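You operate a simulated robot arm through the tools that you are given. There is no shell and no other tool. Be economical: measure what you need, move in short steps, check, and stop when the job is done.

Carry out the task below with a simulated robot arm. There is one attempt and no reset: what you move stays moved.

Task
Put the pink cloth on the blue tray.

The check looks at the end state, three seconds after you hand in, the way a careful person would. Anything else that was tipped, shoved, dropped, spilled or broken makes it a failure. Flat cloth is picked up by pressing the open fingertips on it (5 to 10 N) and closing them slowly along it; thin cloth reads only 2 to 8 mm in the jaws.

Robot
A 7-joint arm with a two-finger parallel gripper, fixed in place. Base frame: the origin is at the foot of the arm, x ahead of it, y to its left, z up; the work surface is at about z = 0.8. Readings come in m, degrees, newtons and seconds.
With the tool pointing down near the work surface it reaches from about 0.3 to 0.7 m from the base axis. Its first joint turns from -66.0 to 66.0 degrees. Payload 1.57 kg.
Tool frame: the origin (TCP) lies between the finger pads and is the grasp point; the fingertips stand 0.03 m ahead of it; z points along the fingers, y is the line along which they close. The gripper opens to 0.11 m. The fingers are 0.024 m wide and 0.012 m thick; the gripper's body (0.048 by 0.112 m) begins 0.078 m behind the TCP.
Orientation is that of the tool frame in the base frame, as [roll, pitch, yaw] about the fixed x, y, z axes, in that order (R = Rz(yaw) Ry(pitch) Rx(roll)). With the fingers straight down and closing along the base's y, the tool's x points along the base's -x, its y along +y and its z along -z.

Tools
- The arm moves only by the tool jog_arm. Its argument "increments" is one flat list of numbers, 5 for each row, row after row: the shift along the tool's x, y, z in mm, then the turn about the tool's z in degrees, then the closure, from 0 (fully open) to 1 (shut). In form: [x, y, z, twist, hand, x, y, z, twist, hand, ...]. A call has 1 to 8 rows; each row shifts and turns the commanded pose from where the row before left it, along the tool's axes as they then stand. Each row takes 0.2 s and may step no farther than 0.05 m and 8.6 degrees from the row before; otherwise, or with a gripper value out of range, the whole call is refused. A pose out of reach is approached as far as the arm can. The call stops where the force on the tool passes 40 N (or 10 N more than at its start, if that is more) or the arm is blocked; 0.2 s more then pass. Each finger travels about 0.108 m/s and halts on what it meets, pressing with about 39 N; the grip force reading is that of the motor and also rises with nothing between the fingers. The clock runs only during rows and for 0.2 s after the last one: add rows that do not move to give the fingers time. The reply holds the time, the measured pose of the TCP, the force on the tool along the base axes, the opening and the grip force, in the units named above and with some noise.
- Cameras (640 x 400 px; columns grow to the right, rows downward): "scene" is fixed at [0.141, -0.3729, 1.4158]; the picture's right is [0.94, -0.35, 0.00], its down [-0.16, -0.43, -0.89] and it looks along [0.31, 0.83, -0.46] (base axes); focal length 317 px, centre (320, 200). "wrist" rides on the gripper at [-0.036, 0, -0.08] in the tool frame; the picture's right is [0.00, -1.00, 0.00], its down [0.97, 0.00, -0.24] and it looks along [0.24, 0.00, 0.97] (tool axes); focal length 218 px, centre (320, 200). There is no depth. A picture from a camera that has moved, and an enlarged one, comes with that camera's place and axes in the base frame and with its lens.
- snapshot(camera): a new picture of that camera. No time passes.
- inspect(camera, box): a new picture of the part [left, top, right, bottom] of that camera's present view, enlarged. No time passes.
- hand_in(): hands the job in; it is judged then, once.

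Go step by step. Nothing tells you positions but the pictures and the camera data: compare them with the known pose of the tool, close in by small moves and look again before you grip or let go. The budget is 90 turns and 42 pictures, counting those below and the enlarged ones. Unless the task says otherwise, let go and move clear before handing in, and close with one line.

The tools are called after "Call:" by a JSON object that holds its "api" and its "payload". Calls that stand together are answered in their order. jog_arm: Moves the arm, as the interface text tells. Its arguments: {"type":"object","properties":{"increments":{"type":"array"}},"required":["increments"]} The other tools are called the same way: snapshot (camera) takes a picture; inspect (camera, box) takes an enlarged picture of a part of a camera's view; hand_in () hands the job in.

At the start:

```text
time_s: 0.0
tool_pos: [0.3316, 0.2764, 1.0889]
orientation: [-180.0, 0.0, -180.0]
wrist_force: [0.4, -0.2, 0.1]
width: 0.1101
gripper_force: 0.1
```

scene: 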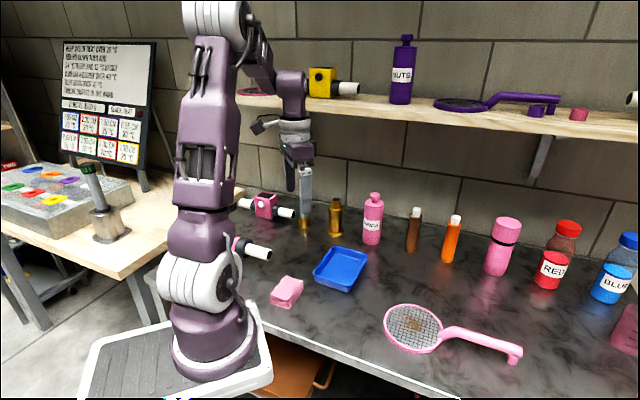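
wrist: 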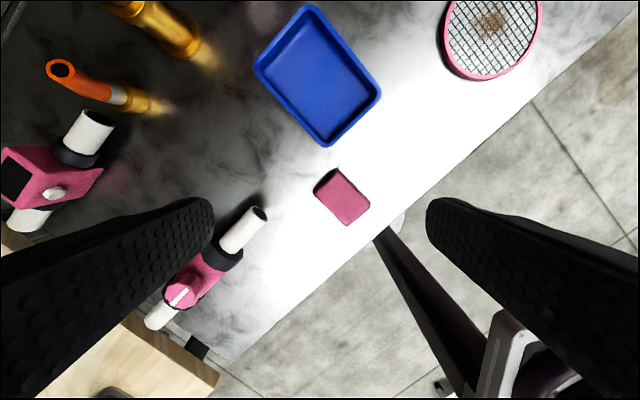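

I see a small pink, cloth-like item at about (0.29, 0.24) and the blue tray at about (0.47, 0.28). I'll look closer to confirm which item is the cloth.

Call:
{"api": "inspect", "payload": {"camera": "scene", "box": [230, 230, 390, 330]}}

Call:
{"api": "inspect", "payload": {"camera": "wrist", "box": [260, 140, 420, 240]}}

Call:
{"api": "inspect", "payload": {"camera": "scene", "box": [480, 200, 640, 400]}}

```text
4.00 times, centred on (310, 280) of scene
camera zoom: at [0.141, -0.3729, 1.4158], right [0.94, -0.35, 0.0], down [-0.16, -0.43, -0.89], along [0.31, 0.83, -0.46], focal length 1268 px, centre (360, -120)
```

zoom: 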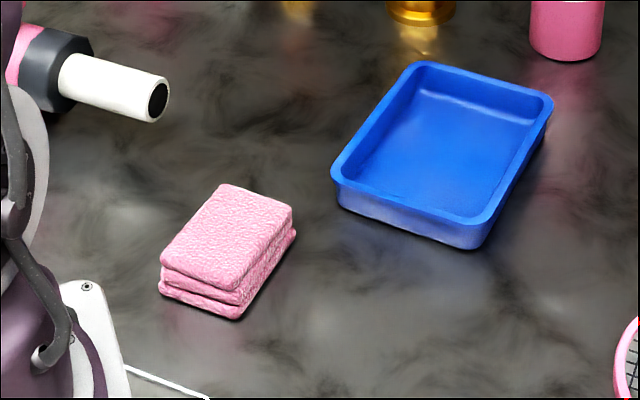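

```text
4.00 times, centred on (340, 190) of wrist
camera zoom: at [0.3687, 0.2772, 1.1676], right [0.0, -1.0, 0.0], down [-0.97, 0.0, 0.24], along [-0.24, 0.0, -0.97], focal length 873 px, centre (240, 240)
```

zoom: 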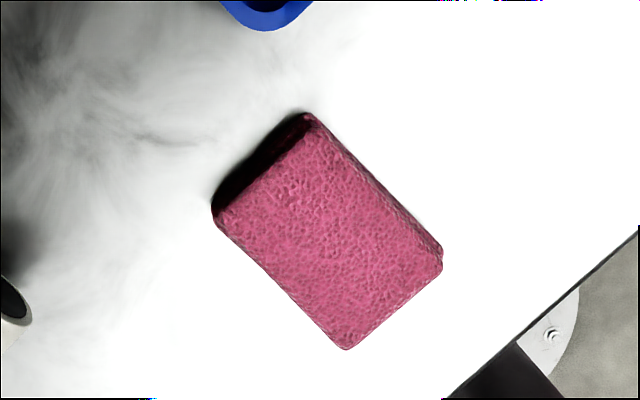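

```text
2.00 times, centred on (560, 300) of scene
camera zoom: at [0.141, -0.3729, 1.4158], right [0.94, -0.35, 0.0], down [-0.16, -0.43, -0.89], along [0.31, 0.83, -0.46], focal length 634 px, centre (-160, 0)
```

zoom: 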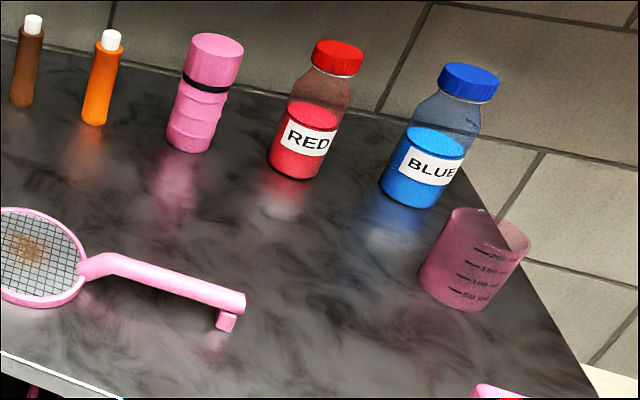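

The pink cloth is a folded stack about 80 x 53 mm, with its long side at about 45° in the base frame. I'll move above it, twist so the fingers close across the short side, and come partway down.

Call:
{"api": "jog_arm", "payload": {"increments": [22, -17, 0, 0, 0, 23, -18, 0, 0, 0, 0, 0, 20, -8.4, 0, 0, 0, 20, -8.4, 0, 0, 0, 20, -8.4, 0, 0, 0, 20, -8.4, 0, 0, 0, 20, -8.4, 0, 0, 0, 0, -1, 0]}}

Call:
{"api": "snapshot", "payload": {"camera": "wrist"}}

```text
time_s: 1.8
tool_pos: [0.2872, 0.2421, 0.988]
orientation: [179.9, 0.0, -136.9]
wrist_force: [0.7, -0.2, -0.3]
width: 0.1099
gripper_force: 0.1
```

```text
36 pictures are left
camera wrist: at [0.3146, 0.267, 1.0678], right [0.68, -0.73, 0.0], down [-0.71, -0.66, 0.24], along [-0.18, -0.16, -0.97], focal length 218 px, centre (320, 200)
```

wrist: 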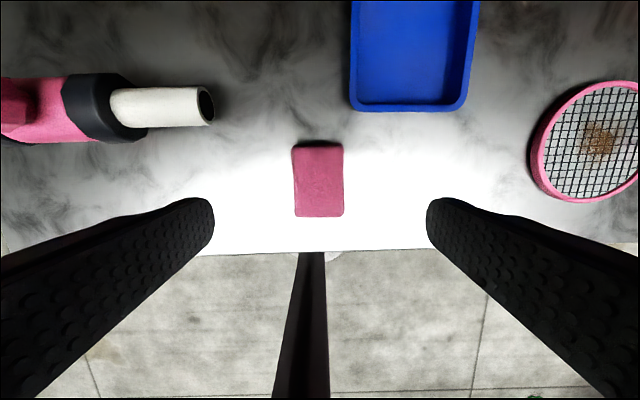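

The tool is centred over the cloth and aligned with it. I'll go straight down until the fingers straddle it, then look.

Call:
{"api": "jog_arm", "payload": {"increments": [0, 0, 40, 0, 0, 2, 0, 40, 0, 0, 0, 0, 35, 0, 0, 0, 0, 20, 0, 0, 0, 0, 0, 0, 0]}}

Call:
{"api": "snapshot", "payload": {"camera": "wrist"}}

Call:
{"api": "inspect", "payload": {"camera": "scene", "box": [230, 230, 390, 330]}}

```text
time_s: 3.0
tool_pos: [0.2849, 0.239, 0.8523]
orientation: [180.0, 0.0, -137.1]
wrist_force: [-0.2, -0.1, -0.1]
width: 0.1102
gripper_force: 0.1
```

```text
35 pictures are left
camera wrist: at [0.3119, 0.2646, 0.9332], right [0.68, -0.73, 0.0], down [-0.71, -0.66, 0.24], along [-0.18, -0.16, -0.97], focal length 218 px, centre (320, 200)
```

wrist: 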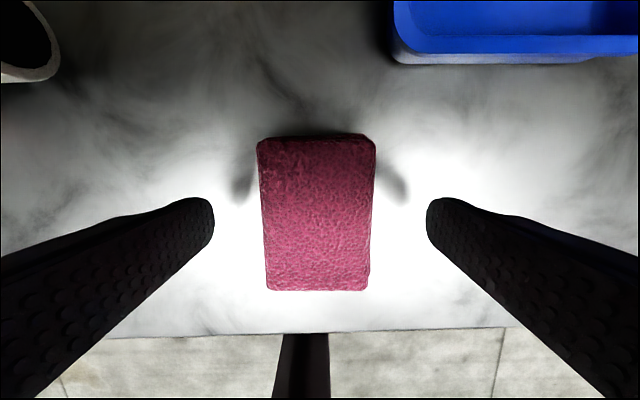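

```text
4.00 times, centred on (310, 280) of scene
camera zoom: at [0.141, -0.3729, 1.4158], right [0.94, -0.35, 0.0], down [-0.16, -0.43, -0.89], along [0.31, 0.83, -0.46], focal length 1268 px, centre (360, -120)
```

zoom: 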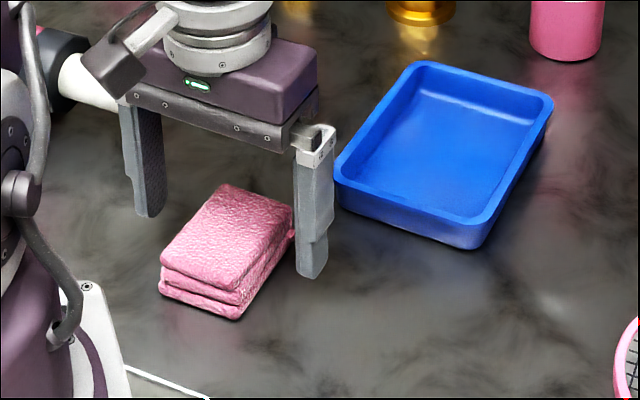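

The fingers straddle the cloth evenly. I'll lower them almost to the surface and close gradually.

Call:
{"api": "jog_arm", "payload": {"increments": [0, 0, 10, 0, 0, 0, 0, 6, 0, 0, 0, 0, 0, 0, 0.3, 0, 0, 0, 0, 0.45, 0, 0, 0, 0, 0.52, 0, 0, 0, 0, 0.58, 0, 0, 0, 0, 0.64, 0, 0, 0, 0, 0.64]}}

Call:
{"api": "snapshot", "payload": {"camera": "wrist"}}

```text
time_s: 4.8
tool_pos: [0.2848, 0.2396, 0.8359]
orientation: [180.0, 0.1, -137.0]
wrist_force: [0.0, -0.5, 0.7]
width: 0.0589
gripper_force: 38.8
```

```text
33 pictures are left
camera wrist: at [0.312, 0.2644, 0.9169], right [0.68, -0.73, 0.0], down [-0.71, -0.66, 0.24], along [-0.18, -0.16, -0.97], focal length 218 px, centre (320, 200)
```

wrist: 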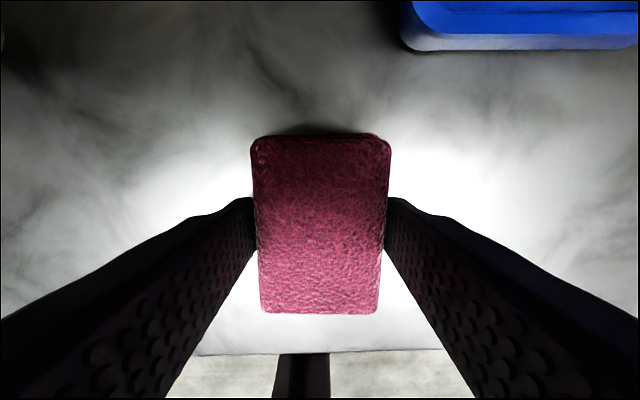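

The fingers have gripped it at 59 mm with 39 N, so the stack is fairly firm. I'll lift and check the hold.

Call:
{"api": "jog_arm", "payload": {"increments": [0, 0, -10, 0, 0.7, 0, 0, -20, 0, 0.7, 0, 0, -30, 0, 0.7, 0, 0, -30, 0, 0.7, 0, 0, -30, 0, 0.7, 0, 0, 0, 0, 0.7]}}

Call:
{"api": "snapshot", "payload": {"camera": "wrist"}}

Call:
{"api": "inspect", "payload": {"camera": "scene", "box": [230, 180, 430, 305]}}

```text
time_s: 6.2
tool_pos: [0.2865, 0.2398, 0.9561]
orientation: [180.0, 0.0, -137.0]
wrist_force: [0.1, 0.2, -0.5]
width: 0.059
gripper_force: 38.7
```

```text
32 pictures are left
camera wrist: at [0.3139, 0.2649, 1.0363], right [0.68, -0.73, 0.0], down [-0.71, -0.66, 0.24], along [-0.18, -0.16, -0.97], focal length 218 px, centre (320, 200)
```

wrist: 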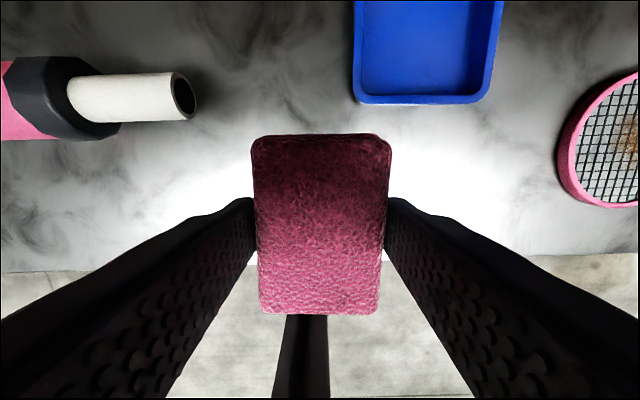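

```text
3.20 times, centred on (330, 242) of scene
camera zoom: at [0.141, -0.3729, 1.4158], right [0.94, -0.35, 0.0], down [-0.16, -0.43, -0.89], along [0.31, 0.83, -0.46], focal length 1015 px, centre (288, 64)
```

zoom: 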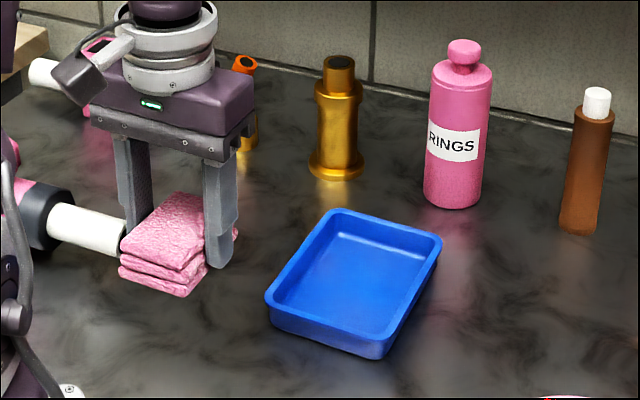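

The hold is secure. Both views put the tray centre near (0.455, 0.275), which is 145 mm ahead and 88 mm to the right along the tool axes, so I'll carry the cloth over it.

Call:
{"api": "jog_arm", "payload": {"increments": [-30, -18, 0, 0, 0.7, -30, -18, 0, 0, 0.7, -30, -18, 0, 0, 0.7, -30, -18, 0, 0, 0.7, -26, -17, 0, 0, 0.7, 0, 0, 0, 0, 0.7, 0, 0, 0, 0, 0.7]}}

Call:
{"api": "snapshot", "payload": {"camera": "wrist"}}

Call:
{"api": "inspect", "payload": {"camera": "scene", "box": [250, 180, 430, 305]}}

```text
time_s: 7.8
tool_pos: [0.4517, 0.2755, 0.9561]
orientation: [-180.0, 0.0, -137.0]
wrist_force: [-0.3, 0.3, -1.0]
width: 0.0587
gripper_force: 38.9
```

```text
30 pictures are left
camera wrist: at [0.48, 0.2999, 1.0357], right [0.68, -0.73, 0.0], down [-0.71, -0.66, 0.24], along [-0.18, -0.16, -0.97], focal length 218 px, centre (320, 200)
```

wrist: 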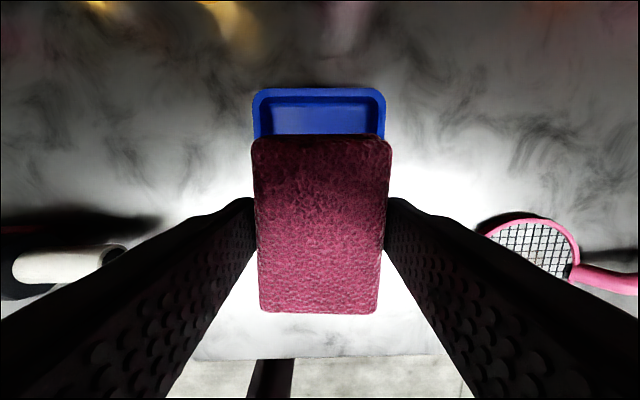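

```text
3.20 times, centred on (340, 242) of scene
camera zoom: at [0.141, -0.3729, 1.4158], right [0.94, -0.35, 0.0], down [-0.16, -0.43, -0.89], along [0.31, 0.83, -0.46], focal length 1015 px, centre (256, 64)
```

zoom: 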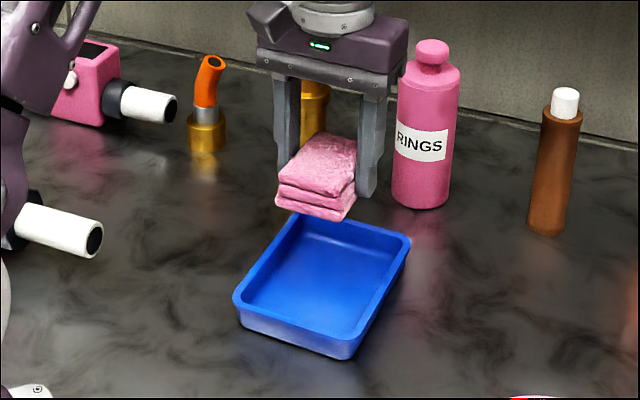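

The cloth is centred laterally over the tray. I'll nudge 5 mm forward and lower it into the tray.

Call:
{"api": "jog_arm", "payload": {"increments": [-5, 0, 0, 0, 0.7, 0, 0, 30, 0, 0.7, 0, 0, 30, 0, 0.7, 0, 0, 20, 0, 0.7, 0, 0, 15, 0, 0.7, 0, 0, 5, 0, 0.7, 0, 0, 0, 0, 0.7]}}

Call:
{"api": "inspect", "payload": {"camera": "scene", "box": [250, 190, 410, 290]}}

Call:
{"api": "snapshot", "payload": {"camera": "wrist"}}

```text
time_s: 9.4
tool_pos: [0.4566, 0.2794, 0.8559]
orientation: [179.9, 0.0, -137.0]
wrist_force: [-0.2, -0.3, -0.1]
width: 0.0586
gripper_force: 39.3
```

```text
4.00 times, centred on (330, 240) of scene
camera zoom: at [0.141, -0.3729, 1.4158], right [0.94, -0.35, 0.0], down [-0.16, -0.43, -0.89], along [0.31, 0.83, -0.46], focal length 1268 px, centre (280, 40)
```

zoom: 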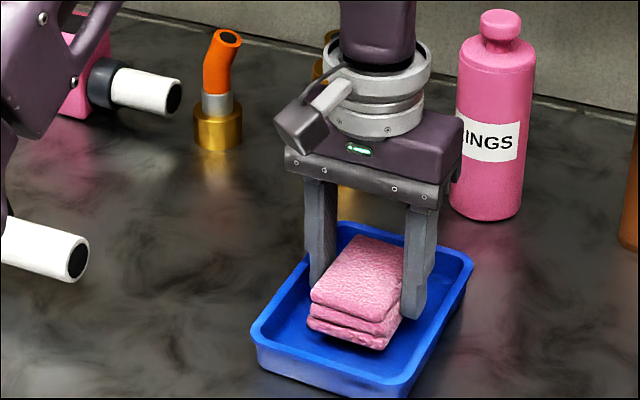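

```text
27 pictures are left
camera wrist: at [0.4846, 0.3041, 0.9364], right [0.68, -0.73, 0.0], down [-0.71, -0.66, 0.24], along [-0.18, -0.16, -0.97], focal length 218 px, centre (320, 200)
```

wrist: 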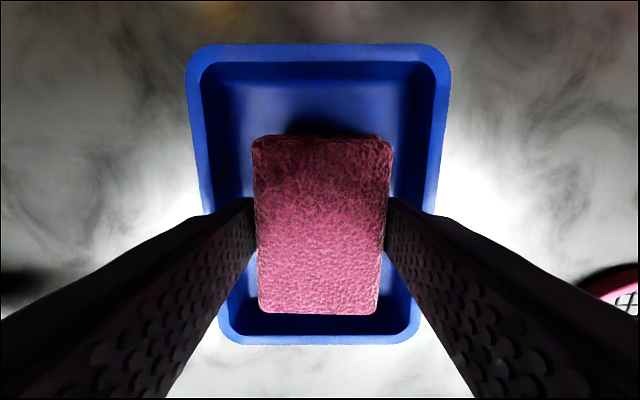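

The cloth is centred inside the tray with clearance on every side. I'll lower it slowly until it touches.

Call:
{"api": "jog_arm", "payload": {"increments": [0, 0, 4, 0, 0.7, 0, 0, 3, 0, 0.7, 0, 0, 2, 0, 0.7, 0, 0, 0, 0, 0.7]}}

```text
time_s: 10.4
tool_pos: [0.4566, 0.2794, 0.8475]
orientation: [180.0, 0.0, -137.0]
wrist_force: [0.5, -0.6, -0.4]
width: 0.0586
gripper_force: 39.4
```

Call:
{"api": "jog_arm", "payload": {"increments": [0, 0, 2, 0, 0.7, 0, 0, 1.5, 0, 0.7, 0, 0, 0, 0, 0.7]}}

Call:
{"api": "inspect", "payload": {"camera": "scene", "box": [290, 220, 390, 290]}}

```text
time_s: 11.2
tool_pos: [0.4561, 0.2787, 0.8435]
orientation: [-180.0, 0.0, -137.0]
wrist_force: [0.0, -0.1, -0.7]
width: 0.0588
gripper_force: 38.8
```

```text
5.71 times, centred on (340, 255) of scene
camera zoom: at [0.141, -0.3729, 1.4158], right [0.94, -0.35, 0.0], down [-0.16, -0.43, -0.89], along [0.31, 0.83, -0.46], focal length 1812 px, centre (206, -114)
```

zoom: 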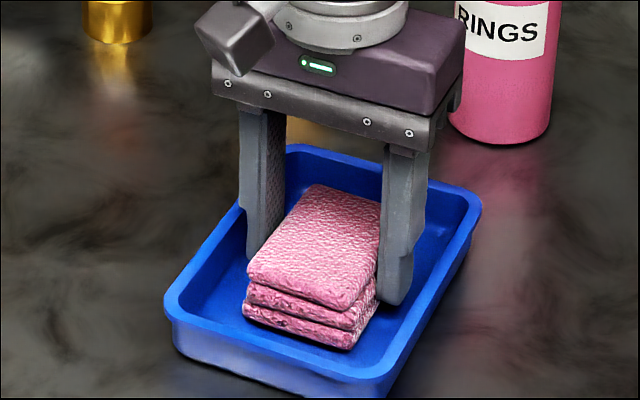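

Still no contact, and the cloth is only a few mm above the floor. I'll ease down a little more, then open slightly so the fingers stay clear of the tray walls.

Call:
{"api": "jog_arm", "payload": {"increments": [0, 0, 1.5, 0, 0.7, 0, 0, 1, 0, 0.7, 0, 0, 0, 0, 0.7, 0, 0, 0, 0, 0.44, 0, 0, 0, 0, 0.4, 0, 0, 0, 0, 0.4]}}

Call:
{"api": "snapshot", "payload": {"camera": "wrist"}}

```text
time_s: 12.6
tool_pos: [0.4556, 0.2795, 0.8417]
orientation: [179.9, 0.0, -137.0]
wrist_force: [-0.3, -0.5, 0.4]
width: 0.0661
gripper_force: 0.1
```

```text
25 pictures are left
camera wrist: at [0.4836, 0.3034, 0.9217], right [0.68, -0.73, 0.0], down [-0.71, -0.66, 0.24], along [-0.18, -0.16, -0.97], focal length 218 px, centre (320, 200)
```

wrist: 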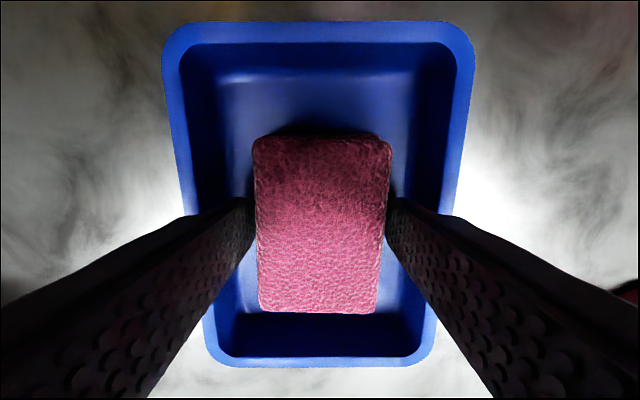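

The cloth is free of the fingers and lying in the tray. I'll withdraw straight up and check.

Call:
{"api": "jog_arm", "payload": {"increments": [0, 0, -8, 0, 0.4, 0, 0, -20, 0, 0.4, 0, 0, -35, 0, 0.4, 0, 0, -40, 0, 0.4, 0, 0, -40, 0, 0.4, 0, 0, 0, 0, 0.4]}}

Call:
{"api": "snapshot", "payload": {"camera": "scene"}}

Call:
{"api": "snapshot", "payload": {"camera": "wrist"}}

```text
time_s: 14.0
tool_pos: [0.4576, 0.2763, 0.9833]
orientation: [179.9, -0.1, -137.0]
wrist_force: [-0.2, -0.1, 0.2]
width: 0.066
gripper_force: 0.1
```

```text
24 pictures are left
```

scene: 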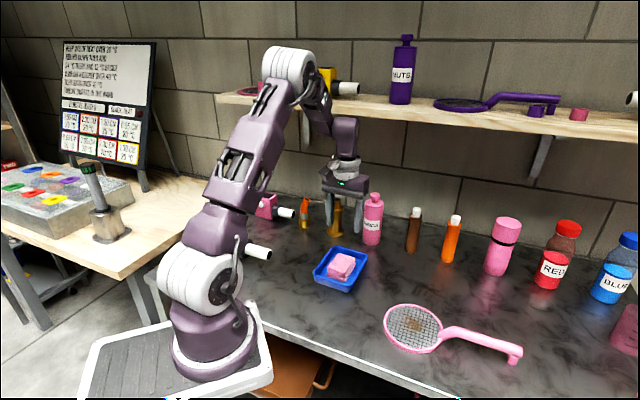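

```text
23 pictures are left
camera wrist: at [0.4843, 0.3018, 1.0635], right [0.68, -0.73, 0.0], down [-0.71, -0.66, 0.24], along [-0.18, -0.16, -0.97], focal length 218 px, centre (320, 200)
```

wrist: 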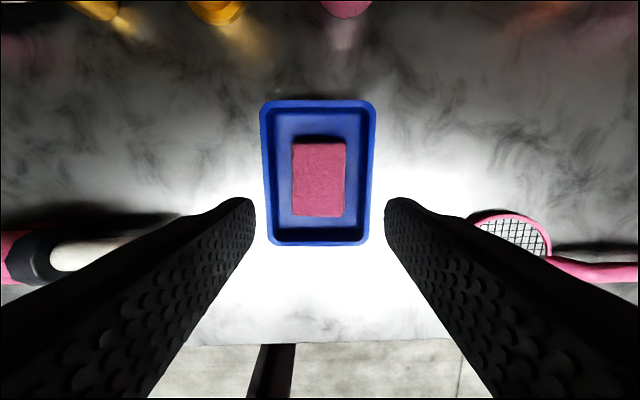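

The cloth lies centred in the blue tray, the gripper is clear, and nothing else was disturbed. I'm handing in.

Call:
{"api": "hand_in", "payload": {}}

```text
The job is handed in.
```

The folded pink cloth is lying in the middle of the blue tray, the gripper is clear above it, and nothing else was disturbed.
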